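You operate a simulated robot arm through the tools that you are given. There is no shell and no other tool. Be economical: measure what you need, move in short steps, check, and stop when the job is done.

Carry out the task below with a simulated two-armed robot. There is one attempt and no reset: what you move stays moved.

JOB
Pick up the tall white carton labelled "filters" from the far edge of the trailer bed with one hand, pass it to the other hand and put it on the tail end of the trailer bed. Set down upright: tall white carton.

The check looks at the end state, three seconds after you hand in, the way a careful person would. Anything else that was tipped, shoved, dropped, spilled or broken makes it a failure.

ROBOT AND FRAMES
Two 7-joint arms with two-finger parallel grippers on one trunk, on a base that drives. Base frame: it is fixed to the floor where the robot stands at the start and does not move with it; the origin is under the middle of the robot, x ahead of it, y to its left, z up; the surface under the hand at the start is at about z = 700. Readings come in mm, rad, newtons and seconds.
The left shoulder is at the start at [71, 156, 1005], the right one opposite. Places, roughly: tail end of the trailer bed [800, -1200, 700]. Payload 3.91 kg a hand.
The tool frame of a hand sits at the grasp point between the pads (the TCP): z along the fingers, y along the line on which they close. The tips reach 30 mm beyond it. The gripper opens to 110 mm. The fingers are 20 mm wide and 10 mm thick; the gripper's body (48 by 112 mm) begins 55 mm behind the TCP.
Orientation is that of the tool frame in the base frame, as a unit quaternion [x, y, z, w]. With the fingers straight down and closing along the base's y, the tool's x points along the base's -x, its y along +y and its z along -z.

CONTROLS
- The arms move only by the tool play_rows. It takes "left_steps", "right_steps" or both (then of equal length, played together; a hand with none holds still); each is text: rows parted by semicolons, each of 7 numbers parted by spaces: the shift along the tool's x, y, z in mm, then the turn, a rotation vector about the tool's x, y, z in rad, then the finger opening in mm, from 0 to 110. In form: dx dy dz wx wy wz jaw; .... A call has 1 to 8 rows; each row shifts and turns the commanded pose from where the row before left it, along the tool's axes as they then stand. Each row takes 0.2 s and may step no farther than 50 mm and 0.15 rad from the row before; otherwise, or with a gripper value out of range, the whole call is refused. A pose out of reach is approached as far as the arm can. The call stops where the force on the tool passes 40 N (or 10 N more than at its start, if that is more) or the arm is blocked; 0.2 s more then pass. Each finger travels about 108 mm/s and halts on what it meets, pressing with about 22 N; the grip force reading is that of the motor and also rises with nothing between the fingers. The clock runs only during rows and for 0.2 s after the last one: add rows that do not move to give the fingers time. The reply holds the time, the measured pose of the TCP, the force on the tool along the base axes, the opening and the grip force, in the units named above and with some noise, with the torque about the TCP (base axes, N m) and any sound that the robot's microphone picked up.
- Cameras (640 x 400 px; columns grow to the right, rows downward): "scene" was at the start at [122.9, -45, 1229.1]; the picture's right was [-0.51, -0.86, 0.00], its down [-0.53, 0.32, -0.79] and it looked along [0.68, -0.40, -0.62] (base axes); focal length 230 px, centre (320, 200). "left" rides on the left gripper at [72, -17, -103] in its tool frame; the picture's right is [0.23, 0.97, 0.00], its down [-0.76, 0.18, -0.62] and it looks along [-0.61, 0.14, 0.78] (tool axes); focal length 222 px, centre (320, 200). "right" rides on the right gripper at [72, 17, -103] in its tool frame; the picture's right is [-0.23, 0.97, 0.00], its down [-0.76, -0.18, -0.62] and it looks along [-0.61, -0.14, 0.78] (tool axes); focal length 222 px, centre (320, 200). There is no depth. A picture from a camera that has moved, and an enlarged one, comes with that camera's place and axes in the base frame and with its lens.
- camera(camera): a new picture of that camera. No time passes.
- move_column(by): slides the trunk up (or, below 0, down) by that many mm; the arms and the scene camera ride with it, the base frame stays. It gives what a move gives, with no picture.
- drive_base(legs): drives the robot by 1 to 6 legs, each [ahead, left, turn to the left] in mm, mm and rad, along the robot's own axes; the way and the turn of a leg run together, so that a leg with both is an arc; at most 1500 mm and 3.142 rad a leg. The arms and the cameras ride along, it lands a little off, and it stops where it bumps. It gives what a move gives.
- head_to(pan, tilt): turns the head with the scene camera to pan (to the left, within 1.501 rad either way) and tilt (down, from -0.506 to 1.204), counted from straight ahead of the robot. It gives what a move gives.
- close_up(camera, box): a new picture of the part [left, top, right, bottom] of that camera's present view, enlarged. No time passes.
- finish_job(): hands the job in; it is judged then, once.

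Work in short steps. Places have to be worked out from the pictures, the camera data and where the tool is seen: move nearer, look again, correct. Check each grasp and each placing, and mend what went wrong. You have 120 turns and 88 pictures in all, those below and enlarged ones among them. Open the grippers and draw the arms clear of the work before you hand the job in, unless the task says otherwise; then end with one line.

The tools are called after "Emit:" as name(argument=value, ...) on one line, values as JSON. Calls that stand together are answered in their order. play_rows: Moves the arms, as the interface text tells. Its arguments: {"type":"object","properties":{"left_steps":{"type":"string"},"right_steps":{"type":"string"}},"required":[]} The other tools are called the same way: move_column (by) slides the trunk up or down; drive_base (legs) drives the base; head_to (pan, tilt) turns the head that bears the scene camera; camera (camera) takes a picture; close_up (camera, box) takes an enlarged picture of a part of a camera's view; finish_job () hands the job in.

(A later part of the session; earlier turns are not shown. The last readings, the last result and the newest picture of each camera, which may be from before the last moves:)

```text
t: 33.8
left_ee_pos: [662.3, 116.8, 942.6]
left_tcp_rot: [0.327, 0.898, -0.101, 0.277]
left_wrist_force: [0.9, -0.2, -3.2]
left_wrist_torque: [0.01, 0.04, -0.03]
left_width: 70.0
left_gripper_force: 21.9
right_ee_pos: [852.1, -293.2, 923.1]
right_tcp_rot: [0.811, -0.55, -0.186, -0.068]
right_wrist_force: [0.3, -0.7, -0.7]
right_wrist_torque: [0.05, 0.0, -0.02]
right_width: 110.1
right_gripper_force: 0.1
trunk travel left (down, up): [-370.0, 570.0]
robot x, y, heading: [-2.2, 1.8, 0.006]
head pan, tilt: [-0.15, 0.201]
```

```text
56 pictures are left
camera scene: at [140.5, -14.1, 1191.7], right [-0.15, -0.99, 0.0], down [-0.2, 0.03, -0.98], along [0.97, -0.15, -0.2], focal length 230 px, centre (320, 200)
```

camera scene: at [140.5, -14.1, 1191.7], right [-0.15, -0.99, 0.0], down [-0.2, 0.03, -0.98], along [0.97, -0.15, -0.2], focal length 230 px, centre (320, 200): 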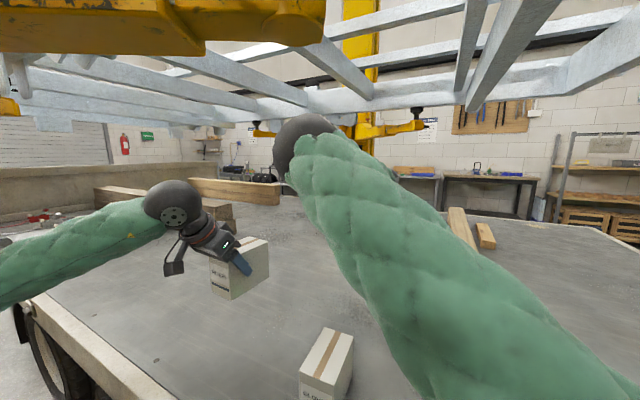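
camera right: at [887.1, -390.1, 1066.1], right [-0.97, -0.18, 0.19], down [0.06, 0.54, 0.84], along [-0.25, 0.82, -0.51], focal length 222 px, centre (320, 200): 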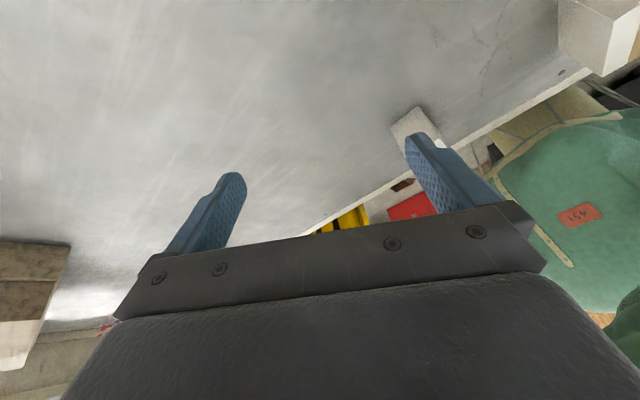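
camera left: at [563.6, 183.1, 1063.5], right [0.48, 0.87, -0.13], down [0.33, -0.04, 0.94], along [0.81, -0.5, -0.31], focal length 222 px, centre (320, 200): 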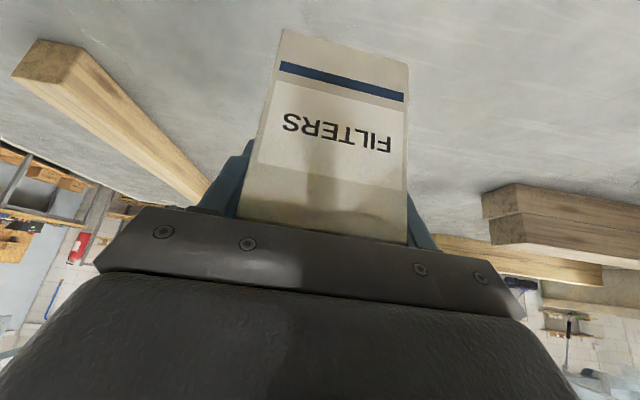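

The right arm came free and its elbow now sits high near the centre line. I'll leave the right hand where it is, level its roll, and slide the carton horizontally into its open jaws. First the left hand goes to the staging pose.

Emit:
play_rows(right_steps="0 0 0 0.051 0 0 110;0 0 0 0.051 0 0 110;0 0 0 0 0 0 110")

Emit:
play_rows(left_steps="-30.6 -16 24.4 0 0 0 40;-30.6 -16 24.4 0 0 0 40;-30.6 -16 24.4 0 0 0 40;-30.6 -16 24.4 0 0 0 40;0 0 0 0 0 0 40")

Emit:
camera(camera="scene")

Emit:
camera(camera="right")

```text
t: 34.6
left_ee_pos: [661.9, 116.9, 943.7]
left_tcp_rot: [0.327, 0.898, -0.1, 0.276]
left_wrist_force: [0.3, -0.8, -2.5]
left_wrist_torque: [0.03, 0.04, 0.02]
left_width: 69.7
left_gripper_force: 21.7
right_ee_pos: [852.1, -298.6, 913.4]
right_tcp_rot: [0.804, -0.562, -0.164, -0.108]
right_wrist_force: [0.4, -0.1, 0.1]
right_wrist_torque: [0.01, 0.05, 0.02]
right_width: 110.0
right_gripper_force: 0.2
trunk travel left (down, up): [-370.0, 570.0]
robot x, y, heading: [-0.6, 0.4, 0.002]
head pan, tilt: [-0.15, 0.201]
```

```text
t: 35.8
left_ee_pos: [740.2, -32.6, 931.9]
left_tcp_rot: [0.327, 0.898, -0.1, 0.276]
left_wrist_force: [0.9, 1.5, -1.5]
left_wrist_torque: [0.06, 0.02, -0.02]
left_width: 70.1
left_gripper_force: 21.8
right_ee_pos: [850.7, -299.6, 917.7]
right_tcp_rot: [0.804, -0.561, -0.162, -0.109]
right_wrist_force: [-1.0, 0.2, 0.2]
right_wrist_torque: [-0.01, 0.01, 0.02]
right_width: 109.7
right_gripper_force: 0.0
trunk travel left (down, up): [-370.0, 570.0]
robot x, y, heading: [0.3, 0.2, 0.007]
head pan, tilt: [-0.15, 0.201]
```

```text
55 pictures are left
camera scene: at [140.5, -13.9, 1191.6], right [-0.15, -0.99, 0.0], down [-0.2, 0.03, -0.98], along [0.97, -0.14, -0.2], focal length 230 px, centre (320, 200)
```

scene: 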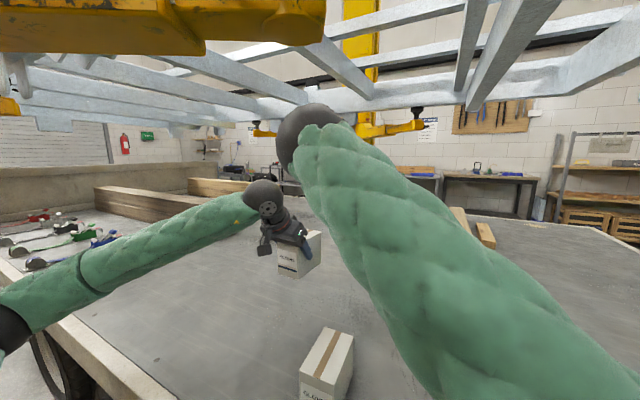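

```text
54 pictures are left
camera right: at [872.8, -405.8, 986.2], right [-0.99, -0.14, 0.09], down [0.01, 0.5, 0.87], along [-0.17, 0.86, -0.49], focal length 222 px, centre (320, 200)
```

right: 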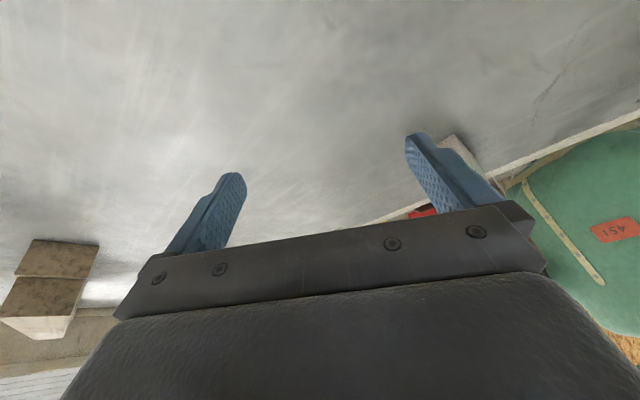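

The right jaws are level and the carton axis must match -70°. I'm yawing the left hand to that.

Emit:
play_rows(left_steps="0 0 0 .073 0 .107 40;0 0 0 .073 0 .107 40;0 0 0 .073 0 .107 40;0 0 0 .073 0 .107 40;0 0 0 0 0 0 40")

Emit:
camera(camera="right")

```text
t: 37.0
left_ee_pos: [740.3, -34.6, 931.3]
left_tcp_rot: [0.521, 0.801, -0.161, 0.247]
left_wrist_force: [-0.4, -0.6, -2.1]
left_wrist_torque: [0.01, -0.01, 0.03]
left_width: 69.8
left_gripper_force: 21.8
left hand out of reach, approached as far as the arm can: row 4
right_ee_pos: [850.7, -300.8, 919.2]
right_tcp_rot: [0.804, -0.562, -0.161, -0.111]
right_wrist_force: [-0.4, 0.0, 1.0]
right_wrist_torque: [0.02, 0.01, 0.02]
right_width: 109.9
right_gripper_force: 0.0
trunk travel left (down, up): [-370.0, 570.0]
robot x, y, heading: [-4.8, -1.5, 0.003]
head pan, tilt: [-0.15, 0.201]
```

```text
53 pictures are left
camera right: at [872.7, -407.0, 988.1], right [-0.99, -0.14, 0.09], down [0.01, 0.5, 0.87], along [-0.16, 0.86, -0.49], focal length 222 px, centre (320, 200)
```

right: 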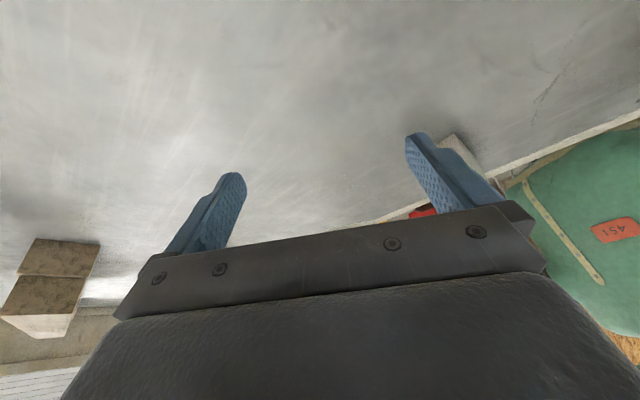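

The left hand settled at -66°, and the carton is already nearly on the right hand's jaw line (6 mm lateral). I'm trimming the right yaw to match, then sliding in partway.

Emit:
play_rows(right_steps="0 0 0 0 0 -0.065 110;0 0 0 0 0 0 110;0 0 0 0 0 0 110")

Emit:
play_rows(left_steps="-28 -1.5 34.2 0 0 0 40;-28 -1.5 34.2 0 0 0 40;-28 -1.5 34.2 0 0 0 40;0 0 0 0 0 0 40")

Emit:
camera(camera="right")

Emit:
camera(camera="scene")

```text
t: 37.8
left_ee_pos: [740.8, -33.0, 931.8]
left_tcp_rot: [0.521, 0.801, -0.161, 0.246]
left_wrist_force: [-0.3, -0.6, -2.1]
left_wrist_torque: [0.06, 0.02, -0.03]
left_width: 69.8
left_gripper_force: 22.1
right_ee_pos: [851.3, -301.0, 919.5]
right_tcp_rot: [0.822, -0.535, -0.158, -0.116]
right_wrist_force: [-0.2, -0.2, -0.4]
right_wrist_torque: [0.03, -0.03, 0.02]
right_width: 110.0
right_gripper_force: 0.2
trunk travel left (down, up): [-370.0, 570.0]
robot x, y, heading: [-0.6, -0.9, -0.0]
head pan, tilt: [-0.15, 0.201]
```

```text
t: 38.8
left_ee_pos: [789.6, -155.1, 894.3]
left_tcp_rot: [0.52, 0.802, -0.16, 0.246]
left_wrist_force: [-0.9, -1.0, -2.4]
left_wrist_torque: [0.03, 0.0, 0.0]
left_width: 70.2
left_gripper_force: 22.3
right_ee_pos: [849.9, -300.7, 919.9]
right_tcp_rot: [0.821, -0.536, -0.157, -0.117]
right_wrist_force: [0.1, 0.2, -0.8]
right_wrist_torque: [-0.01, -0.02, 0.0]
right_width: 109.9
right_gripper_force: 0.1
trunk travel left (down, up): [-370.0, 570.0]
robot x, y, heading: [2.7, -0.1, 0.001]
head pan, tilt: [-0.15, 0.201]
```

```text
52 pictures are left
camera right: at [877.2, -406.0, 989.1], right [-0.98, -0.2, 0.06], down [-0.04, 0.49, 0.87], along [-0.2, 0.85, -0.49], focal length 222 px, centre (320, 200)
```

right: 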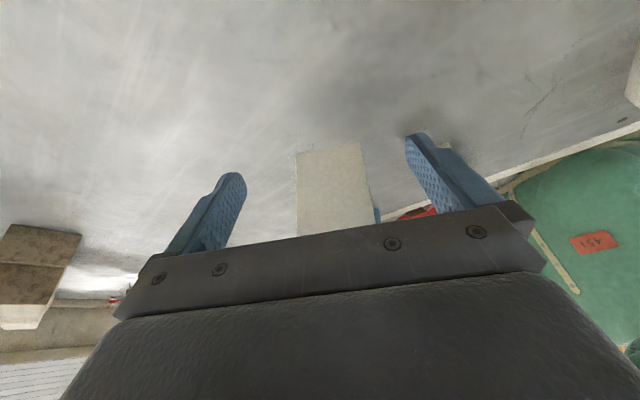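

```text
51 pictures are left
camera scene: at [140.4, -13.8, 1191.6], right [-0.15, -0.99, 0.0], down [-0.2, 0.03, -0.98], along [0.97, -0.14, -0.2], focal length 230 px, centre (320, 200)
```

scene: 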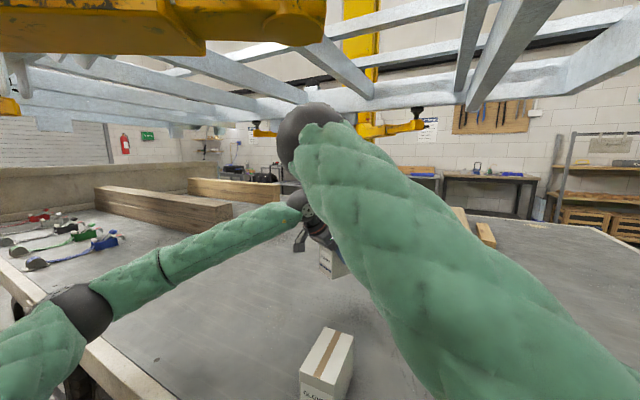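

The carton is centred in the right jaws' view. I'm sliding it in while rising to the matching height.

Emit:
play_rows(left_steps="-25.4 -0.9 10.1 0 0 0 40;-25.4 -0.9 10.1 0 0 0 40;-25.4 -0.9 10.1 0 0 0 40;-25.4 -0.9 10.1 0 0 0 40;0 0 0 0 0 0 40")

Emit:
camera(camera="right")

Emit:
camera(camera="left")

```text
t: 40.0
left_ee_pos: [830.0, -250.7, 917.1]
left_tcp_rot: [0.52, 0.803, -0.16, 0.246]
left_wrist_force: [0.1, -0.4, -1.8]
left_wrist_torque: [0.01, -0.02, -0.01]
left_width: 69.6
left_gripper_force: 21.7
right_ee_pos: [852.0, -300.5, 919.2]
right_tcp_rot: [0.821, -0.535, -0.158, -0.117]
right_wrist_force: [0.5, 0.6, -0.9]
right_wrist_torque: [0.02, 0.02, 0.04]
right_width: 110.1
right_gripper_force: 0.1
trunk travel left (down, up): [-370.0, 570.0]
robot x, y, heading: [0.9, 1.4, 0.006]
head pan, tilt: [-0.15, 0.201]
```

```text
50 pictures are left
camera right: at [878.3, -406.3, 987.9], right [-0.98, -0.2, 0.06], down [-0.04, 0.49, 0.87], along [-0.2, 0.85, -0.49], focal length 222 px, centre (320, 200)
```

right: 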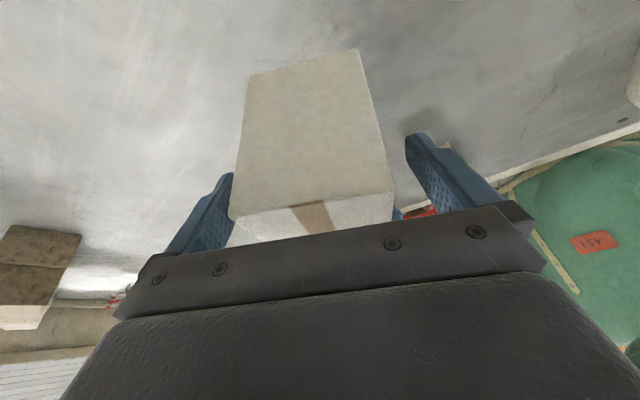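

```text
49 pictures are left
camera left: at [766.6, -149.9, 960.5], right [0.81, 0.57, -0.13], down [0.28, -0.18, 0.94], along [0.51, -0.8, -0.31], focal length 222 px, centre (320, 200)
```

left: 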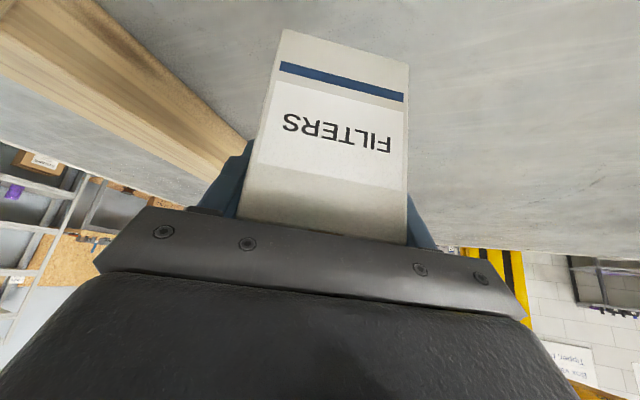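

The carton end is 30 mm inside the right jaws and centred. I'm closing the right gripper while the left holds.

Emit:
play_rows(right_steps="0 0 0 0 0 0 90;0 0 0 0 0 0 76;0 0 0 0 0 0 60;0 0 0 0 0 0 40;0 0 0 0 0 0 40;0 0 0 0 0 0 40")

Emit:
camera(camera="right")

```text
t: 41.4
left_ee_pos: [829.0, -251.8, 917.3]
left_tcp_rot: [0.521, 0.802, -0.16, 0.247]
left_wrist_force: [-2.9, 0.2, -2.5]
left_wrist_torque: [0.43, -0.74, -0.56]
left_width: 69.9
left_gripper_force: 21.5
right_ee_pos: [850.4, -301.6, 920.4]
right_tcp_rot: [0.821, -0.536, -0.157, -0.117]
right_wrist_force: [2.8, 0.4, 0.2]
right_wrist_torque: [-0.35, 0.76, 0.42]
right_width: 70.8
right_gripper_force: 22.1
trunk travel left (down, up): [-370.0, 570.0]
robot x, y, heading: [1.1, 0.8, 0.006]
head pan, tilt: [-0.15, 0.201]
```

```text
48 pictures are left
camera right: at [877.3, -406.8, 989.1], right [-0.98, -0.2, 0.06], down [-0.04, 0.49, 0.87], along [-0.2, 0.85, -0.49], focal length 222 px, centre (320, 200)
```

right: 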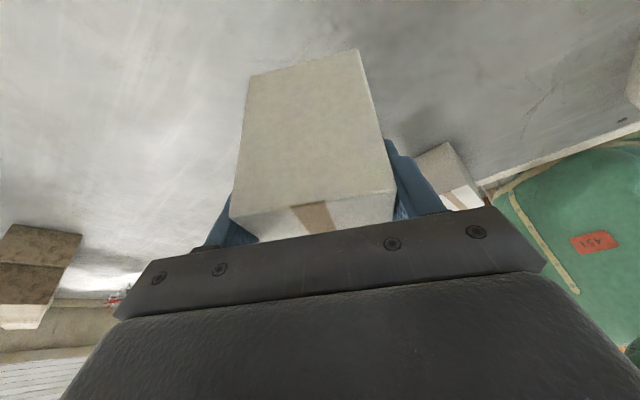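

Both hands hold it, with only small cross forces. I'm opening the left and backing it straight out along its tool axis.

Emit:
play_rows(left_steps="0 0 0 0 0 0 80;0 0 0 0 0 0 100;0 0 0 0 0 0 110;0 0 -15 0 0 0 110;0 0 -30 0 0 0 110;0 0 -40 0 0 0 110;0 0 -40 0 0 0 110;0 0 0 0 0 0 110")

Emit:
camera(camera="right")

Emit:
camera(camera="left")

```text
t: 43.2
left_ee_pos: [801.9, -189.1, 1017.5]
left_tcp_rot: [0.519, 0.802, -0.16, 0.247]
left_wrist_force: [-0.6, 0.2, -0.1]
left_wrist_torque: [-0.04, 0.01, 0.02]
left_width: 110.2
left_gripper_force: 0.0
right_ee_pos: [851.5, -302.0, 919.6]
right_tcp_rot: [0.821, -0.535, -0.157, -0.117]
right_wrist_force: [1.0, 0.2, -0.8]
right_wrist_torque: [-0.07, 0.0, 0.01]
right_width: 70.0
right_gripper_force: 22.1
trunk travel left (down, up): [-370.0, 570.0]
robot x, y, heading: [-4.3, 2.4, 0.0]
head pan, tilt: [-0.15, 0.201]
```

```text
47 pictures are left
camera right: at [877.6, -407.0, 988.6], right [-0.98, -0.2, 0.06], down [-0.04, 0.49, 0.87], along [-0.2, 0.85, -0.49], focal length 222 px, centre (320, 200)
```

right: 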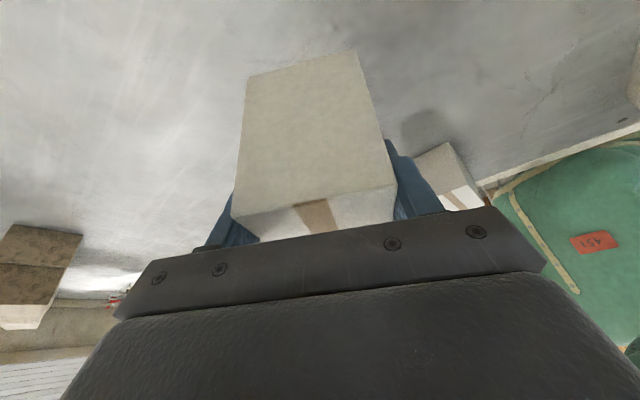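

```text
46 pictures are left
camera left: at [739.9, -87.0, 1061.8], right [0.81, 0.57, -0.13], down [0.28, -0.18, 0.94], along [0.51, -0.8, -0.31], focal length 222 px, centre (320, 200)
```

left: 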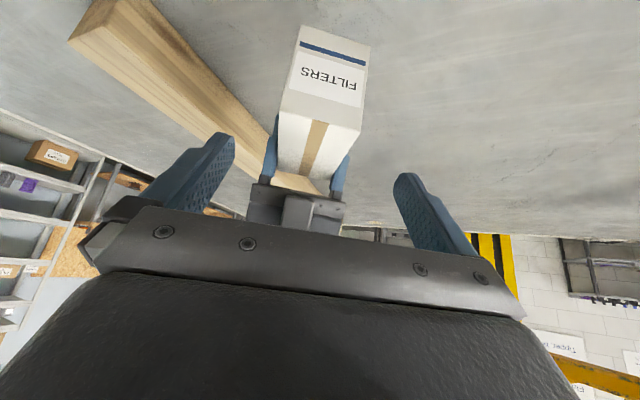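

The handover succeeded and the right hand holds the carton firmly. I'm withdrawing the left arm to the left, then surveying the route to the tail.

Emit:
play_rows(left_steps="38.9 -4.4 -24 0 0 0 110;38.9 -4.4 -24 0 0 0 110;38.9 -4.4 -24 0 0 0 110;38.9 -4.4 -24 0 0 0 110;38.9 -4.4 -24 0 0 0 110;38.9 -4.4 -24 0 0 0 110;38.9 -4.4 -24 0 0 0 110;0 0 0 0 0 0 110")

Emit:
head_to(pan=-1.5, tilt=0.5)

Emit:
camera(camera="scene")

Emit:
head_to(pan=-0.75, tilt=0.2)

Emit:
camera(camera="scene")

```text
t: 45.0
left_ee_pos: [640.9, 94.1, 1005.0]
left_tcp_rot: [0.52, 0.802, -0.16, 0.247]
left_wrist_force: [-0.5, 0.8, -0.1]
left_wrist_torque: [0.0, 0.04, 0.03]
left_width: 109.9
left_gripper_force: 0.0
right_ee_pos: [851.2, -302.4, 920.1]
right_tcp_rot: [0.821, -0.536, -0.157, -0.117]
right_wrist_force: [-0.7, -0.2, 1.0]
right_wrist_torque: [-0.05, 0.01, -0.01]
right_width: 69.6
right_gripper_force: 21.7
trunk travel left (down, up): [-370.0, 570.0]
robot x, y, heading: [-1.3, -2.2, 0.008]
head pan, tilt: [-0.15, 0.201]
```

```text
t: 46.5
left_ee_pos: [641.1, 93.4, 1004.4]
left_tcp_rot: [0.52, 0.802, -0.16, 0.247]
left_wrist_force: [-0.4, 0.6, -0.1]
left_wrist_torque: [0.01, 0.0, 0.0]
left_width: 109.9
left_gripper_force: 0.1
right_ee_pos: [851.0, -301.2, 920.9]
right_tcp_rot: [0.821, -0.536, -0.158, -0.117]
right_wrist_force: [0.9, 0.4, 0.7]
right_wrist_torque: [-0.05, -0.02, -0.01]
right_width: 69.7
right_gripper_force: 21.6
trunk travel left (down, up): [-370.0, 570.0]
robot x, y, heading: [-1.9, 2.2, -0.0]
head pan, tilt: [-1.499, 0.499]
```

```text
45 pictures are left
camera scene: at [55.2, -91.1, 1163.9], right [-1.0, -0.07, 0.0], down [-0.04, 0.48, -0.88], along [0.06, -0.88, -0.48], focal length 230 px, centre (320, 200)
```

scene: 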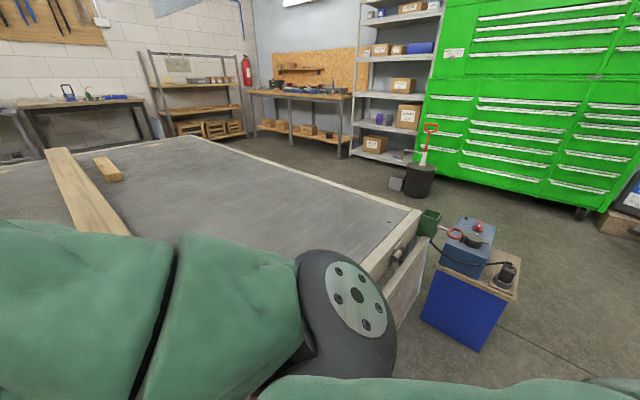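

```text
t: 47.6
left_ee_pos: [642.2, 94.1, 1004.8]
left_tcp_rot: [0.52, 0.802, -0.16, 0.246]
left_wrist_force: [-0.7, -1.2, -0.3]
left_wrist_torque: [0.01, -0.01, 0.02]
left_width: 110.3
left_gripper_force: 0.0
right_ee_pos: [849.8, -301.0, 920.9]
right_tcp_rot: [0.822, -0.535, -0.157, -0.118]
right_wrist_force: [0.5, 0.5, 0.0]
right_wrist_torque: [-0.03, -0.03, 0.06]
right_width: 69.9
right_gripper_force: 22.4
trunk travel left (down, up): [-370.0, 570.0]
robot x, y, heading: [-3.1, 1.6, -0.0]
head pan, tilt: [-0.75, 0.201]
```

```text
44 pictures are left
camera scene: at [116.7, -63.8, 1191.5], right [-0.68, -0.73, 0.0], down [-0.15, 0.14, -0.98], along [0.72, -0.67, -0.2], focal length 230 px, centre (320, 200)
```

scene: 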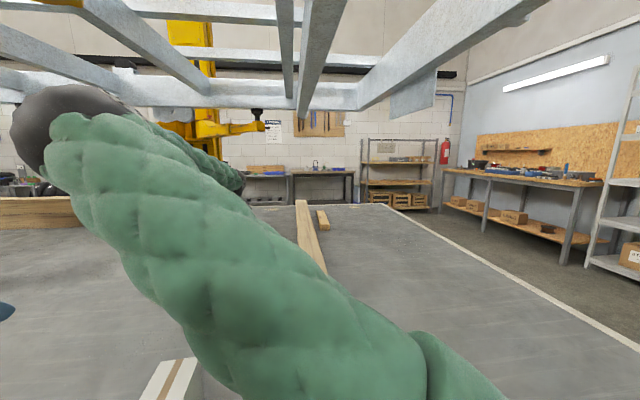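

The aisle behind the tail is wide, but a blue pump cabinet stands at the near tail corner at about (-460…-900, -770…-1240), so I must go around it. I'm checking the floor behind and to the right first.

Emit:
head_to(pan=-1.5, tilt=0.95)

Emit:
camera(camera="scene")

Emit:
head_to(pan=1.4, tilt=0.5)

Emit:
camera(camera="scene")

```text
t: 48.7
left_ee_pos: [640.7, 93.1, 1006.0]
left_tcp_rot: [0.52, 0.802, -0.16, 0.247]
left_wrist_force: [0.3, -0.2, 0.6]
left_wrist_torque: [0.02, 0.01, -0.06]
left_width: 110.0
left_gripper_force: 0.1
right_ee_pos: [851.6, -301.4, 919.6]
right_tcp_rot: [0.822, -0.535, -0.158, -0.117]
right_wrist_force: [-0.7, 0.8, 0.3]
right_wrist_torque: [-0.06, -0.01, 0.01]
right_width: 70.0
right_gripper_force: 22.2
trunk travel left (down, up): [-370.0, 570.0]
robot x, y, heading: [1.4, 1.1, -0.002]
head pan, tilt: [-1.499, 0.949]
```

```text
43 pictures are left
camera scene: at [53.8, -72.9, 1126.5], right [-1.0, -0.07, 0.0], down [-0.06, 0.81, -0.58], along [0.04, -0.58, -0.81], focal length 230 px, centre (320, 200)
```

scene: 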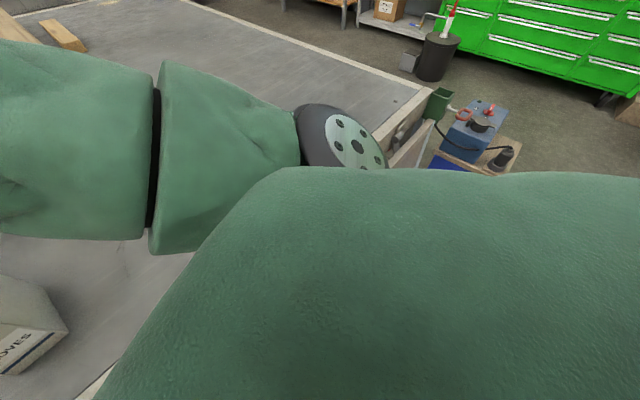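

```text
t: 51.2
left_ee_pos: [640.9, 94.2, 1005.3]
left_tcp_rot: [0.52, 0.802, -0.16, 0.247]
left_wrist_force: [0.1, -0.5, 0.3]
left_wrist_torque: [0.04, -0.01, -0.01]
left_width: 109.9
left_gripper_force: 0.0
right_ee_pos: [851.1, -301.7, 921.2]
right_tcp_rot: [0.822, -0.535, -0.157, -0.118]
right_wrist_force: [-0.1, 0.6, -0.3]
right_wrist_torque: [-0.04, 0.0, -0.03]
right_width: 69.8
right_gripper_force: 22.1
trunk travel left (down, up): [-370.0, 570.0]
robot x, y, heading: [-2.3, 0.3, 0.005]
head pan, tilt: [1.4, 0.499]
```

```text
42 pictures are left
camera scene: at [63.8, 89.3, 1163.9], right [0.99, -0.17, 0.0], down [-0.08, -0.47, -0.88], along [0.15, 0.87, -0.48], focal length 230 px, centre (320, 200)
```

scene: 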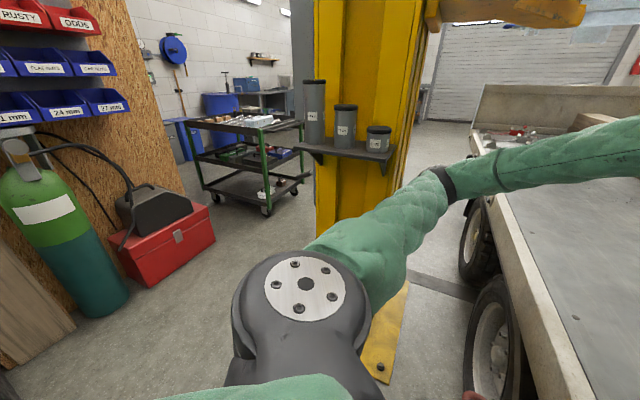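

The left side has the lift post with bottles; moving back and right goes away from it, and the lane behind is about 1 m wide. I'm making a first half-leg back-right at constant heading, then looking again.

Emit:
drive_base(legs=[[-507, -256, 0]])

Emit:
head_to(pan=-1.5, tilt=0.55)

Emit:
camera(camera="scene")

Emit:
camera(camera="right")

```text
t: 54.4
left_ee_pos: [144.0, -180.6, 1006.0]
left_tcp_rot: [0.534, 0.793, -0.164, 0.243]
left_wrist_force: [0.1, -1.1, 0.1]
left_wrist_torque: [0.04, -0.02, -0.01]
left_width: 110.0
left_gripper_force: 0.1
right_ee_pos: [340.7, -583.8, 921.1]
right_tcp_rot: [0.813, -0.549, -0.156, -0.119]
right_wrist_force: [0.6, 0.5, 0.2]
right_wrist_torque: [-0.06, -0.04, -0.01]
right_width: 70.1
right_gripper_force: 21.7
trunk travel left (down, up): [-370.0, 570.0]
robot x, y, heading: [-500.1, -256.1, -0.035]
head pan, tilt: [1.4, 0.499]
```

```text
t: 57.0
left_ee_pos: [145.5, -180.7, 1004.9]
left_tcp_rot: [0.533, 0.793, -0.164, 0.245]
left_wrist_force: [0.4, 0.2, -0.1]
left_wrist_torque: [-0.01, 0.0, -0.02]
left_width: 110.0
left_gripper_force: 0.1
right_ee_pos: [341.8, -584.3, 920.9]
right_tcp_rot: [0.812, -0.55, -0.155, -0.12]
right_wrist_force: [0.3, -0.2, 0.4]
right_wrist_torque: [-0.04, -0.01, -0.02]
right_width: 70.0
right_gripper_force: 22.5
trunk travel left (down, up): [-370.0, 570.0]
robot x, y, heading: [-500.1, -253.6, -0.034]
head pan, tilt: [-1.499, 0.55]
```

```text
41 pictures are left
camera scene: at [-447.2, -345.4, 1159.4], right [-1.0, -0.04, 0.0], down [-0.02, 0.52, -0.85], along [0.03, -0.85, -0.52], focal length 230 px, centre (320, 200)
```

scene: 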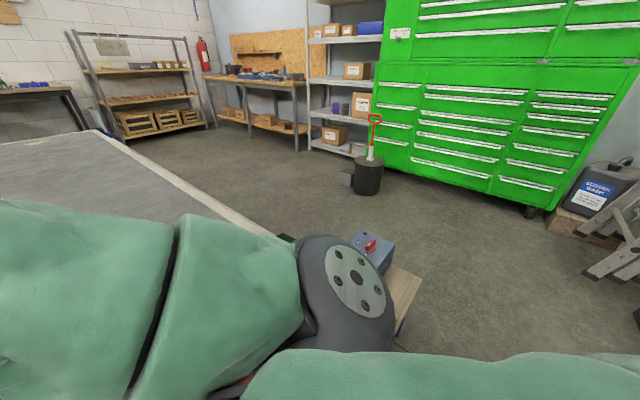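

```text
40 pictures are left
camera right: at [364.0, -689.9, 988.7], right [-0.98, -0.16, 0.06], down [-0.02, 0.49, 0.87], along [-0.17, 0.86, -0.48], focal length 222 px, centre (320, 200)
```

right: 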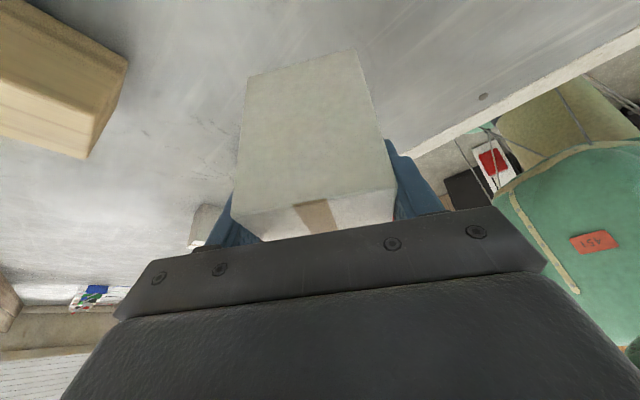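

The way is clear: the ladder and oil can are farther off at n≈-800 and u≈2500. I'm continuing the next two legs around the pump cabinet.

Emit:
drive_base(legs=[[-522, -263, 0], [-305, -398, 0.03]])

Emit:
camera(camera="scene")

```text
t: 62.8
left_ee_pos: [-690.2, -805.3, 1005.4]
left_tcp_rot: [0.522, 0.801, -0.16, 0.246]
left_wrist_force: [0.2, 0.6, -0.4]
left_wrist_torque: [-0.02, 0.06, 0.01]
left_width: 110.1
left_gripper_force: 0.1
right_ee_pos: [-480.9, -1203.0, 921.0]
right_tcp_rot: [0.82, -0.538, -0.157, -0.117]
right_wrist_force: [-0.2, -0.3, 0.6]
right_wrist_torque: [-0.09, 0.03, 0.04]
right_width: 70.1
right_gripper_force: 22.1
trunk travel left (down, up): [-370.0, 570.0]
robot x, y, heading: [-1332.0, -897.4, -0.001]
head pan, tilt: [-1.499, 0.55]
```

```text
39 pictures are left
camera scene: at [-1277.9, -988.6, 1159.4], right [-1.0, -0.07, 0.0], down [-0.04, 0.52, -0.85], along [0.06, -0.85, -0.52], focal length 230 px, centre (320, 200)
```

scene: 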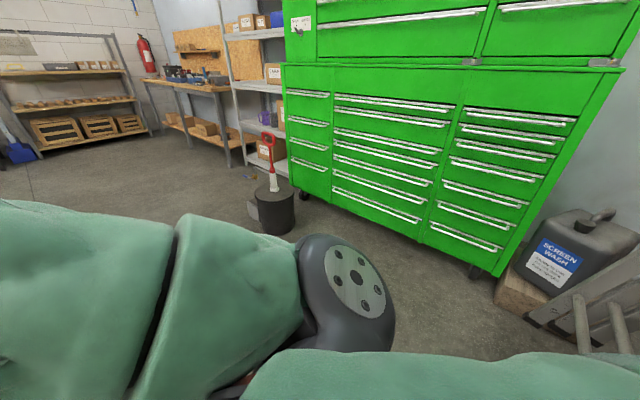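

There's good clearance. The bucket with the shovel sits at about (-830,-2460), so I'm continuing around the cabinet and along behind the tail.

Emit:
drive_base(legs=[[71, -477, 0], [643, -388, 0]])

Emit:
head_to(pan=-0.9, tilt=0.45)

Emit:
camera(camera="scene")

Emit:
camera(camera="right")

```text
t: 69.4
left_ee_pos: [44.1, -1676.5, 1004.3]
left_tcp_rot: [0.521, 0.801, -0.16, 0.246]
left_wrist_force: [-0.2, -0.7, 0.6]
left_wrist_torque: [0.01, -0.01, -0.01]
left_width: 109.8
left_gripper_force: 0.0
right_ee_pos: [253.0, -2073.9, 920.7]
right_tcp_rot: [0.82, -0.537, -0.158, -0.118]
right_wrist_force: [0.8, -0.5, 1.3]
right_wrist_torque: [-0.04, -0.04, -0.01]
right_width: 69.6
right_gripper_force: 21.8
trunk travel left (down, up): [-370.0, 570.0]
robot x, y, heading: [-603.2, -1766.9, 0.003]
head pan, tilt: [-1.499, 0.55]
```

```text
t: 70.4
left_ee_pos: [43.6, -1676.2, 1005.5]
left_tcp_rot: [0.522, 0.801, -0.161, 0.246]
left_wrist_force: [0.6, 1.0, -0.1]
left_wrist_torque: [-0.05, 0.01, -0.01]
left_width: 110.0
left_gripper_force: 0.0
right_ee_pos: [253.2, -2073.1, 919.8]
right_tcp_rot: [0.82, -0.538, -0.158, -0.118]
right_wrist_force: [0.1, 0.1, 0.6]
right_wrist_torque: [-0.04, -0.03, 0.03]
right_width: 70.2
right_gripper_force: 22.2
trunk travel left (down, up): [-370.0, 570.0]
robot x, y, heading: [-600.6, -1767.8, -0.002]
head pan, tilt: [-0.901, 0.45]
```

```text
38 pictures are left
camera scene: at [-492.2, -1841.2, 1168.4], right [-0.78, -0.62, 0.0], down [-0.27, 0.34, -0.9], along [0.56, -0.71, -0.44], focal length 230 px, centre (320, 200)
```

scene: 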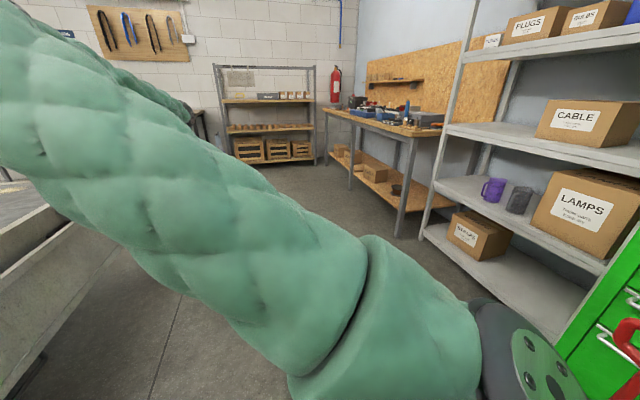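

```text
37 pictures are left
camera right: at [278.6, -2178.9, 988.2], right [-0.98, -0.19, 0.06], down [-0.04, 0.49, 0.87], along [-0.2, 0.85, -0.48], focal length 222 px, centre (320, 200)
```

right: 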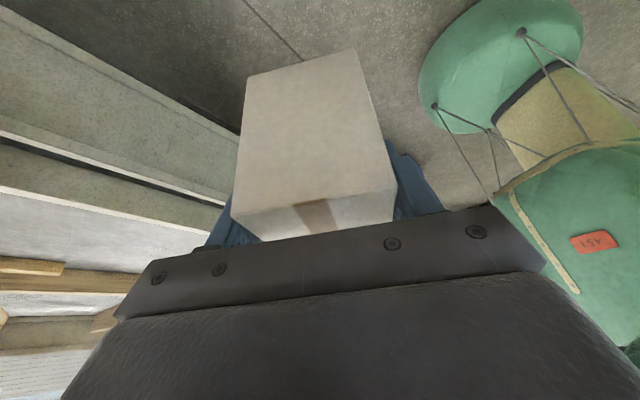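

Everything is clear. I'm driving to a point behind the tail, turning left to face the bed (heading ≈0.962), and then checking.

Emit:
drive_base(legs=[[619, -71, 0], [0, 0, 0.962]])

Emit:
head_to(pan=-0.5, tilt=0.6)

Emit:
camera(camera="scene")

Emit:
camera(camera="left")

```text
t: 76.5
left_ee_pos: [326.1, -1260.7, 1005.8]
left_tcp_rot: [0.093, 0.952, -0.029, 0.292]
left_wrist_force: [-0.4, -0.4, -0.1]
left_wrist_torque: [0.02, 0.03, 0.0]
left_width: 110.1
left_gripper_force: 0.0
right_ee_pos: [770.8, -1318.9, 919.7]
right_tcp_rot: [0.976, -0.099, -0.193, -0.032]
right_wrist_force: [-0.5, -0.3, -0.6]
right_wrist_torque: [-0.05, -0.05, -0.03]
right_width: 69.9
right_gripper_force: 21.7
trunk travel left (down, up): [-370.0, 570.0]
robot x, y, heading: [34.0, -1841.3, 0.956]
head pan, tilt: [-0.901, 0.45]
```

```text
t: 77.3
left_ee_pos: [327.4, -1261.1, 1004.5]
left_tcp_rot: [0.094, 0.951, -0.029, 0.293]
left_wrist_force: [0.0, -0.2, -0.8]
left_wrist_torque: [0.05, 0.02, 0.0]
left_width: 110.0
left_gripper_force: 0.1
right_ee_pos: [770.8, -1318.6, 920.1]
right_tcp_rot: [0.975, -0.099, -0.195, -0.032]
right_wrist_force: [0.5, 0.5, -0.2]
right_wrist_torque: [-0.01, -0.08, -0.03]
right_width: 69.6
right_gripper_force: 22.1
trunk travel left (down, up): [-370.0, 570.0]
robot x, y, heading: [32.5, -1841.5, 0.961]
head pan, tilt: [-0.499, 0.6]
```

```text
36 pictures are left
camera scene: at [139.0, -1759.5, 1154.8], right [0.44, -0.9, 0.0], down [-0.51, -0.25, -0.82], along [0.74, 0.36, -0.57], focal length 230 px, centre (320, 200)
```

scene: 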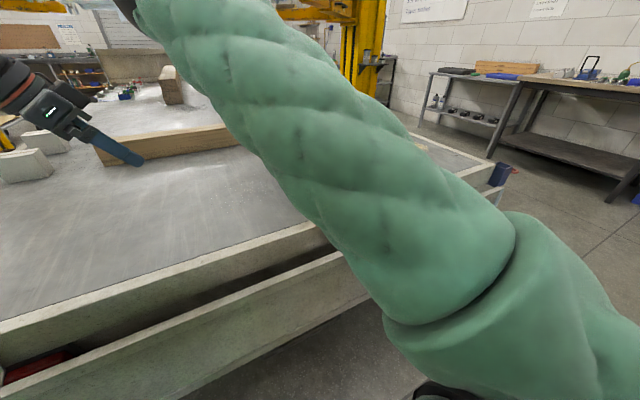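

```text
35 pictures are left
camera left: at [207.2, -1254.9, 1049.5], right [0.0, 0.99, -0.13], down [0.31, 0.12, 0.94], along [0.95, -0.04, -0.31], focal length 222 px, centre (320, 200)
```

left: 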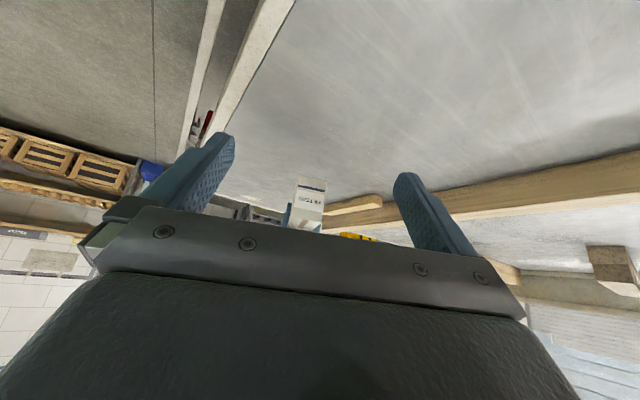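

The carton is at about (747,-1312) and the target is (800,-1200), with the beam about 390 mm farther on. I'm driving 122 ahead and 21 left.

Emit:
drive_base(legs=[[122, 21, 0]])

Emit:
head_to(pan=-0.2, tilt=0.6)

Emit:
camera(camera="scene")

Emit:
camera(camera="right")

```text
t: 78.5
left_ee_pos: [376.0, -1151.8, 1004.6]
left_tcp_rot: [0.093, 0.951, -0.03, 0.292]
left_wrist_force: [0.7, 0.6, 0.6]
left_wrist_torque: [-0.03, 0.0, 0.0]
left_width: 110.1
left_gripper_force: 0.1
right_ee_pos: [821.8, -1209.1, 919.7]
right_tcp_rot: [0.976, -0.098, -0.194, -0.031]
right_wrist_force: [-0.4, 0.4, -3.5]
right_wrist_torque: [-0.03, -0.03, -0.02]
right_width: 70.0
right_gripper_force: 21.9
trunk travel left (down, up): [-370.0, 570.0]
robot x, y, heading: [80.5, -1732.1, 0.957]
head pan, tilt: [-0.499, 0.6]
```

```text
t: 79.3
left_ee_pos: [376.2, -1151.9, 1006.3]
left_tcp_rot: [0.093, 0.951, -0.029, 0.293]
left_wrist_force: [0.5, 0.1, -0.9]
left_wrist_torque: [-0.01, -0.02, -0.04]
left_width: 110.0
left_gripper_force: 0.1
right_ee_pos: [820.9, -1209.8, 919.2]
right_tcp_rot: [0.975, -0.099, -0.195, -0.031]
right_wrist_force: [-0.5, -0.7, -2.5]
right_wrist_torque: [-0.04, -0.07, 0.01]
right_width: 70.0
right_gripper_force: 21.9
trunk travel left (down, up): [-370.0, 570.0]
robot x, y, heading: [83.3, -1731.4, 0.965]
head pan, tilt: [-0.201, 0.6]
```

```text
34 pictures are left
camera scene: at [174.0, -1629.0, 1154.8], right [0.69, -0.73, 0.0], down [-0.41, -0.39, -0.82], along [0.6, 0.57, -0.57], focal length 230 px, centre (320, 200)
```

scene: 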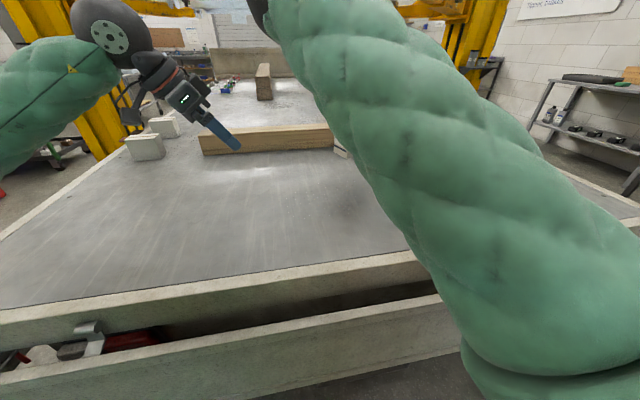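

```text
33 pictures are left
camera right: at [922.8, -1250.8, 987.5], right [-0.41, -0.91, 0.07], down [-0.42, 0.25, 0.87], along [-0.81, 0.33, -0.48], focal length 222 px, centre (320, 200)
```

right: 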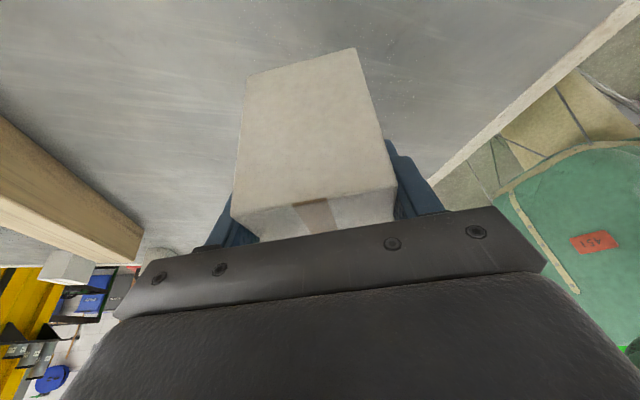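

The carton is over clear bed at about (797,-1203). I'm lowering with the column, 110 mm first.

Emit:
move_column(by=-110)

Emit:
camera(camera="right")

Emit:
close_up(camera="left", box=[220, 120, 420, 245])

```text
t: 80.8
left_ee_pos: [374.7, -1153.5, 896.9]
left_tcp_rot: [0.093, 0.951, -0.029, 0.292]
left_wrist_force: [-0.1, -0.2, 1.0]
left_wrist_torque: [0.01, 0.02, -0.02]
left_width: 109.9
left_gripper_force: 0.1
right_ee_pos: [821.2, -1211.0, 809.6]
right_tcp_rot: [0.975, -0.099, -0.195, -0.033]
right_wrist_force: [0.9, -0.3, -1.6]
right_wrist_torque: [-0.02, -0.06, 0.01]
right_width: 70.1
right_gripper_force: 21.9
trunk travel left (down, up): [-260.0, 680.0]
robot x, y, heading: [81.8, -1731.9, 0.961]
head pan, tilt: [-0.201, 0.6]
```

```text
32 pictures are left
camera right: at [922.5, -1251.1, 878.3], right [-0.41, -0.91, 0.06], down [-0.42, 0.25, 0.87], along [-0.81, 0.33, -0.48], focal length 222 px, centre (320, 200)
```

right: 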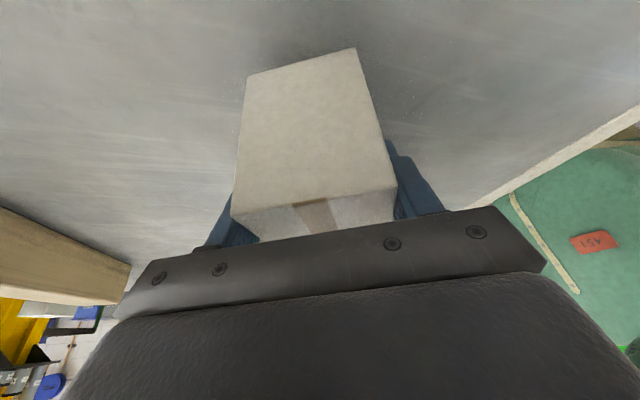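

```text
3.20 times, centred on (320, 182) of left
camera zoom: at [257.1, -1146.4, 939.8], right [0.01, 0.99, -0.13], down [0.31, 0.12, 0.94], along [0.95, -0.04, -0.31], focal length 711 px, centre (320, 256)
```

zoom: 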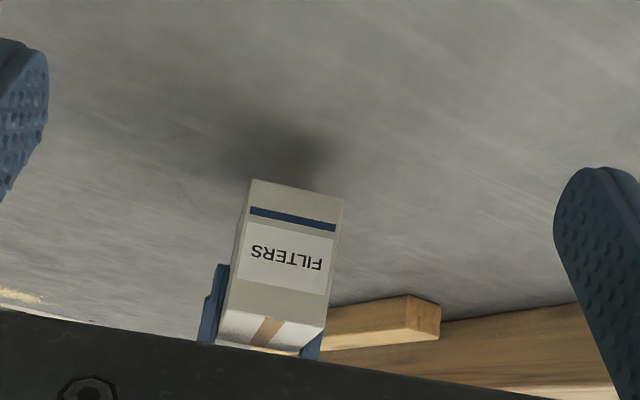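

The carton is level, with its bottom at about z 733-739. I'm lowering another 25 mm by column, then feeling for contact with small arm steps.

Emit:
move_column(by=-25)

Emit:
close_up(camera="left", box=[220, 120, 420, 245])

```text
t: 81.5
left_ee_pos: [375.2, -1160.7, 885.4]
left_tcp_rot: [0.095, 0.951, -0.018, 0.294]
left_wrist_force: [-0.4, -0.2, 0.1]
left_wrist_torque: [-0.01, 0.0, 0.02]
left_width: 110.1
left_gripper_force: 0.1
right_ee_pos: [821.6, -1216.9, 792.3]
right_tcp_rot: [0.975, -0.097, -0.197, -0.037]
right_wrist_force: [-0.3, 0.0, -2.2]
right_wrist_torque: [0.01, -0.04, 0.01]
right_width: 69.8
right_gripper_force: 21.8
trunk travel left (down, up): [-235.0, 705.0]
robot x, y, heading: [82.1, -1733.7, 0.959]
head pan, tilt: [-0.201, 0.6]
```

```text
3.20 times, centred on (320, 182) of left
camera zoom: at [256.7, -1155.3, 930.2], right [0.0, 0.99, -0.11], down [0.3, 0.1, 0.95], along [0.95, -0.04, -0.3], focal length 711 px, centre (320, 256)
```

zoom: 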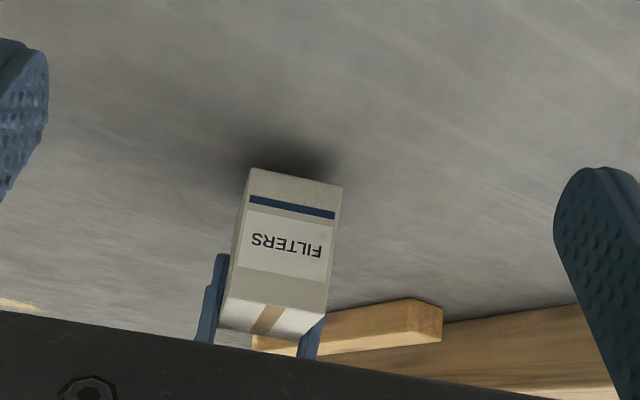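

Both hands dropped less than commanded and tilted slightly, so something on the robot is touching. I'm checking the left arm side and undoing part of the move.

Emit:
move_column(by=25)

Emit:
head_to(pan=0.6, tilt=0.7)

Emit:
camera(camera="scene")

```text
t: 82.2
left_ee_pos: [376.1, -1153.1, 892.5]
left_tcp_rot: [0.095, 0.951, -0.03, 0.292]
left_wrist_force: [0.3, -0.7, 0.8]
left_wrist_torque: [-0.03, 0.0, 0.01]
left_width: 109.8
left_gripper_force: 0.0
right_ee_pos: [821.8, -1211.1, 807.1]
right_tcp_rot: [0.975, -0.1, -0.195, -0.032]
right_wrist_force: [-0.3, 0.7, -2.8]
right_wrist_torque: [0.01, -0.06, 0.0]
right_width: 70.0
right_gripper_force: 22.1
trunk travel left (down, up): [-260.0, 680.0]
robot x, y, heading: [82.4, -1733.1, 0.955]
head pan, tilt: [-0.201, 0.6]
```

```text
t: 83.3
left_ee_pos: [376.2, -1152.5, 894.6]
left_tcp_rot: [0.093, 0.951, -0.029, 0.293]
left_wrist_force: [0.2, 0.9, -0.9]
left_wrist_torque: [0.0, -0.01, 0.0]
left_width: 110.1
left_gripper_force: 0.0
right_ee_pos: [820.4, -1211.0, 809.3]
right_tcp_rot: [0.975, -0.099, -0.195, -0.032]
right_wrist_force: [0.4, 0.6, -3.0]
right_wrist_torque: [0.01, -0.06, 0.03]
right_width: 69.9
right_gripper_force: 21.8
trunk travel left (down, up): [-260.0, 680.0]
robot x, y, heading: [84.0, -1733.5, 0.958]
head pan, tilt: [0.6, 0.7]
```

```text
29 pictures are left
camera scene: at [110.7, -1604.9, 1036.2], right [1.0, -0.01, 0.0], down [-0.01, -0.64, -0.76], along [0.01, 0.76, -0.64], focal length 230 px, centre (320, 200)
```

scene: 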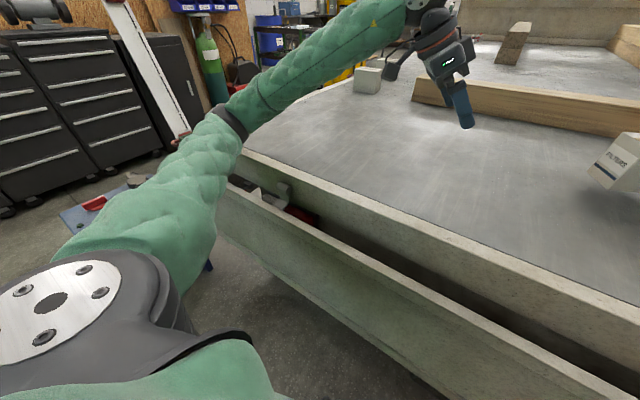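

The left elbow hangs low over the tail rail, so that was the contact and it's clear again now. I'll finish the lowering with the right arm alone.

Emit:
play_rows(right_steps="2.3 0.1 5.5 0 0 0 40;2.3 0.1 5.5 0 0 0 40;2.3 0.1 5.5 0 0 0 40;2.3 0.1 5.5 0 0 0 40;0 0 0 0 0 0 40")

Emit:
close_up(camera="left", box=[220, 120, 420, 245])

```text
t: 84.5
left_ee_pos: [375.3, -1151.5, 894.4]
left_tcp_rot: [0.093, 0.951, -0.029, 0.293]
left_wrist_force: [0.4, 0.6, 0.2]
left_wrist_torque: [0.0, 0.0, -0.01]
left_width: 110.2
left_gripper_force: 0.2
right_ee_pos: [821.8, -1209.8, 787.6]
right_tcp_rot: [0.976, -0.098, -0.193, -0.032]
right_wrist_force: [0.1, -0.2, -2.0]
right_wrist_torque: [0.0, -0.07, -0.02]
right_width: 69.8
right_gripper_force: 22.2
trunk travel left (down, up): [-260.0, 680.0]
robot x, y, heading: [83.8, -1729.8, 0.959]
head pan, tilt: [0.6, 0.7]
```

```text
3.20 times, centred on (320, 182) of left
camera zoom: at [257.2, -1146.1, 939.4], right [0.01, 0.99, -0.13], down [0.31, 0.12, 0.94], along [0.95, -0.04, -0.31], focal length 711 px, centre (320, 256)
```

zoom: 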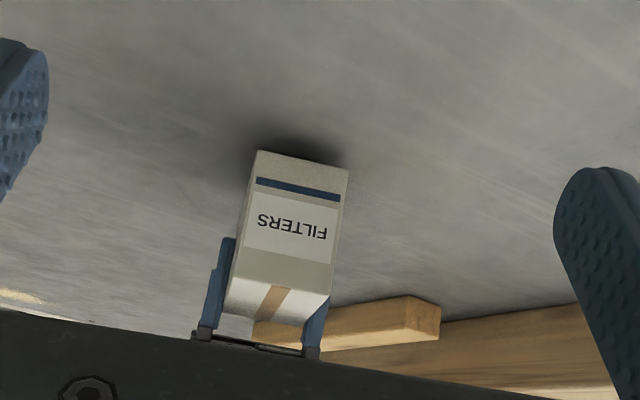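

The bottom is still about 12-15 mm above the bed, so I'm stepping down in 3 mm rows and watching the force.

Emit:
play_rows(right_steps="1.2 0.1 2.8 0 0 0 40;1.2 0.1 2.8 0 0 0 40;1.2 0.1 2.8 0 0 0 40;0 0 0 0 0 0 40")

Emit:
play_rows(right_steps="0.8 0 1.8 0 0 0 40;0.8 0 1.8 0 0 0 40;0 0 0 0 0 0 40")

```text
t: 85.5
left_ee_pos: [375.9, -1152.2, 895.6]
left_tcp_rot: [0.093, 0.951, -0.029, 0.293]
left_wrist_force: [-0.7, -0.2, -0.6]
left_wrist_torque: [0.02, -0.02, 0.02]
left_width: 109.9
left_gripper_force: 0.1
right_ee_pos: [821.8, -1210.9, 777.6]
right_tcp_rot: [0.975, -0.099, -0.195, -0.032]
right_wrist_force: [-0.4, -0.3, -2.3]
right_wrist_torque: [0.01, -0.06, -0.04]
right_width: 70.0
right_gripper_force: 22.0
trunk travel left (down, up): [-260.0, 680.0]
robot x, y, heading: [82.5, -1732.3, 0.96]
head pan, tilt: [0.6, 0.7]
```

```text
t: 86.3
left_ee_pos: [374.5, -1153.1, 895.7]
left_tcp_rot: [0.093, 0.951, -0.029, 0.293]
left_wrist_force: [0.6, 0.2, 0.7]
left_wrist_torque: [-0.03, -0.01, -0.01]
left_width: 110.0
left_gripper_force: 0.1
right_ee_pos: [821.2, -1211.7, 775.4]
right_tcp_rot: [0.976, -0.099, -0.193, -0.033]
right_wrist_force: [2.3, 2.4, 14.4]
right_wrist_torque: [-0.39, -0.63, 0.16]
right_width: 70.0
right_gripper_force: 22.1
trunk travel left (down, up): [-260.0, 680.0]
robot x, y, heading: [79.9, -1729.1, 0.956]
head pan, tilt: [0.6, 0.7]
```

It has made contact (+14 N). I'm checking that it sits flat before releasing.

Emit:
close_up(camera="left", box=[260, 130, 360, 230])

Emit:
close_up(camera="scene", box=[540, 90, 640, 220])

```text
4.00 times, centred on (310, 180) of left
camera zoom: at [256.5, -1146.5, 940.1], right [0.01, 0.99, -0.13], down [0.31, 0.12, 0.94], along [0.95, -0.04, -0.31], focal length 888 px, centre (360, 280)
```

zoom: 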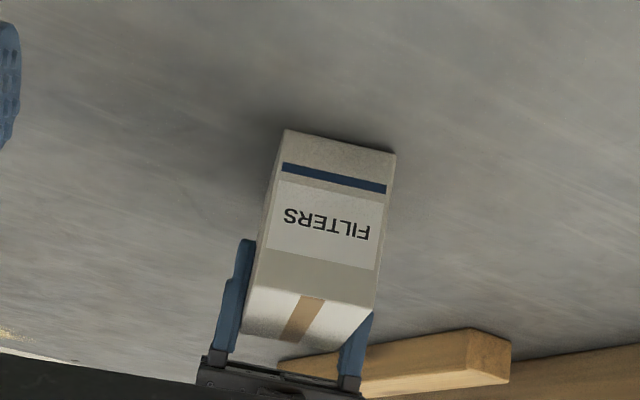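

```text
3.08 times, centred on (590, 155) of scene
camera zoom: at [109.9, -1605.4, 1036.5], right [1.0, -0.01, 0.0], down [-0.01, -0.64, -0.76], along [0.01, 0.76, -0.64], focal length 709 px, centre (-511, 338)
```

zoom: 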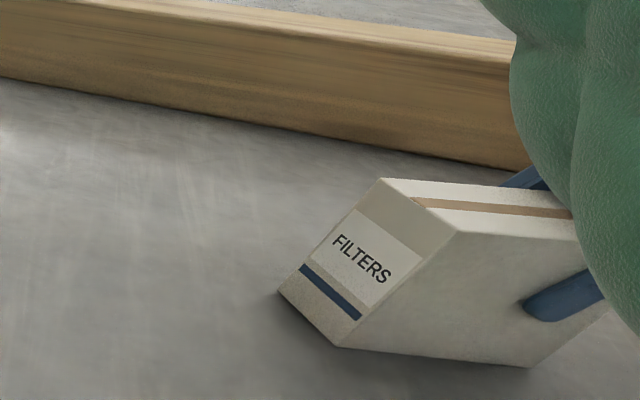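

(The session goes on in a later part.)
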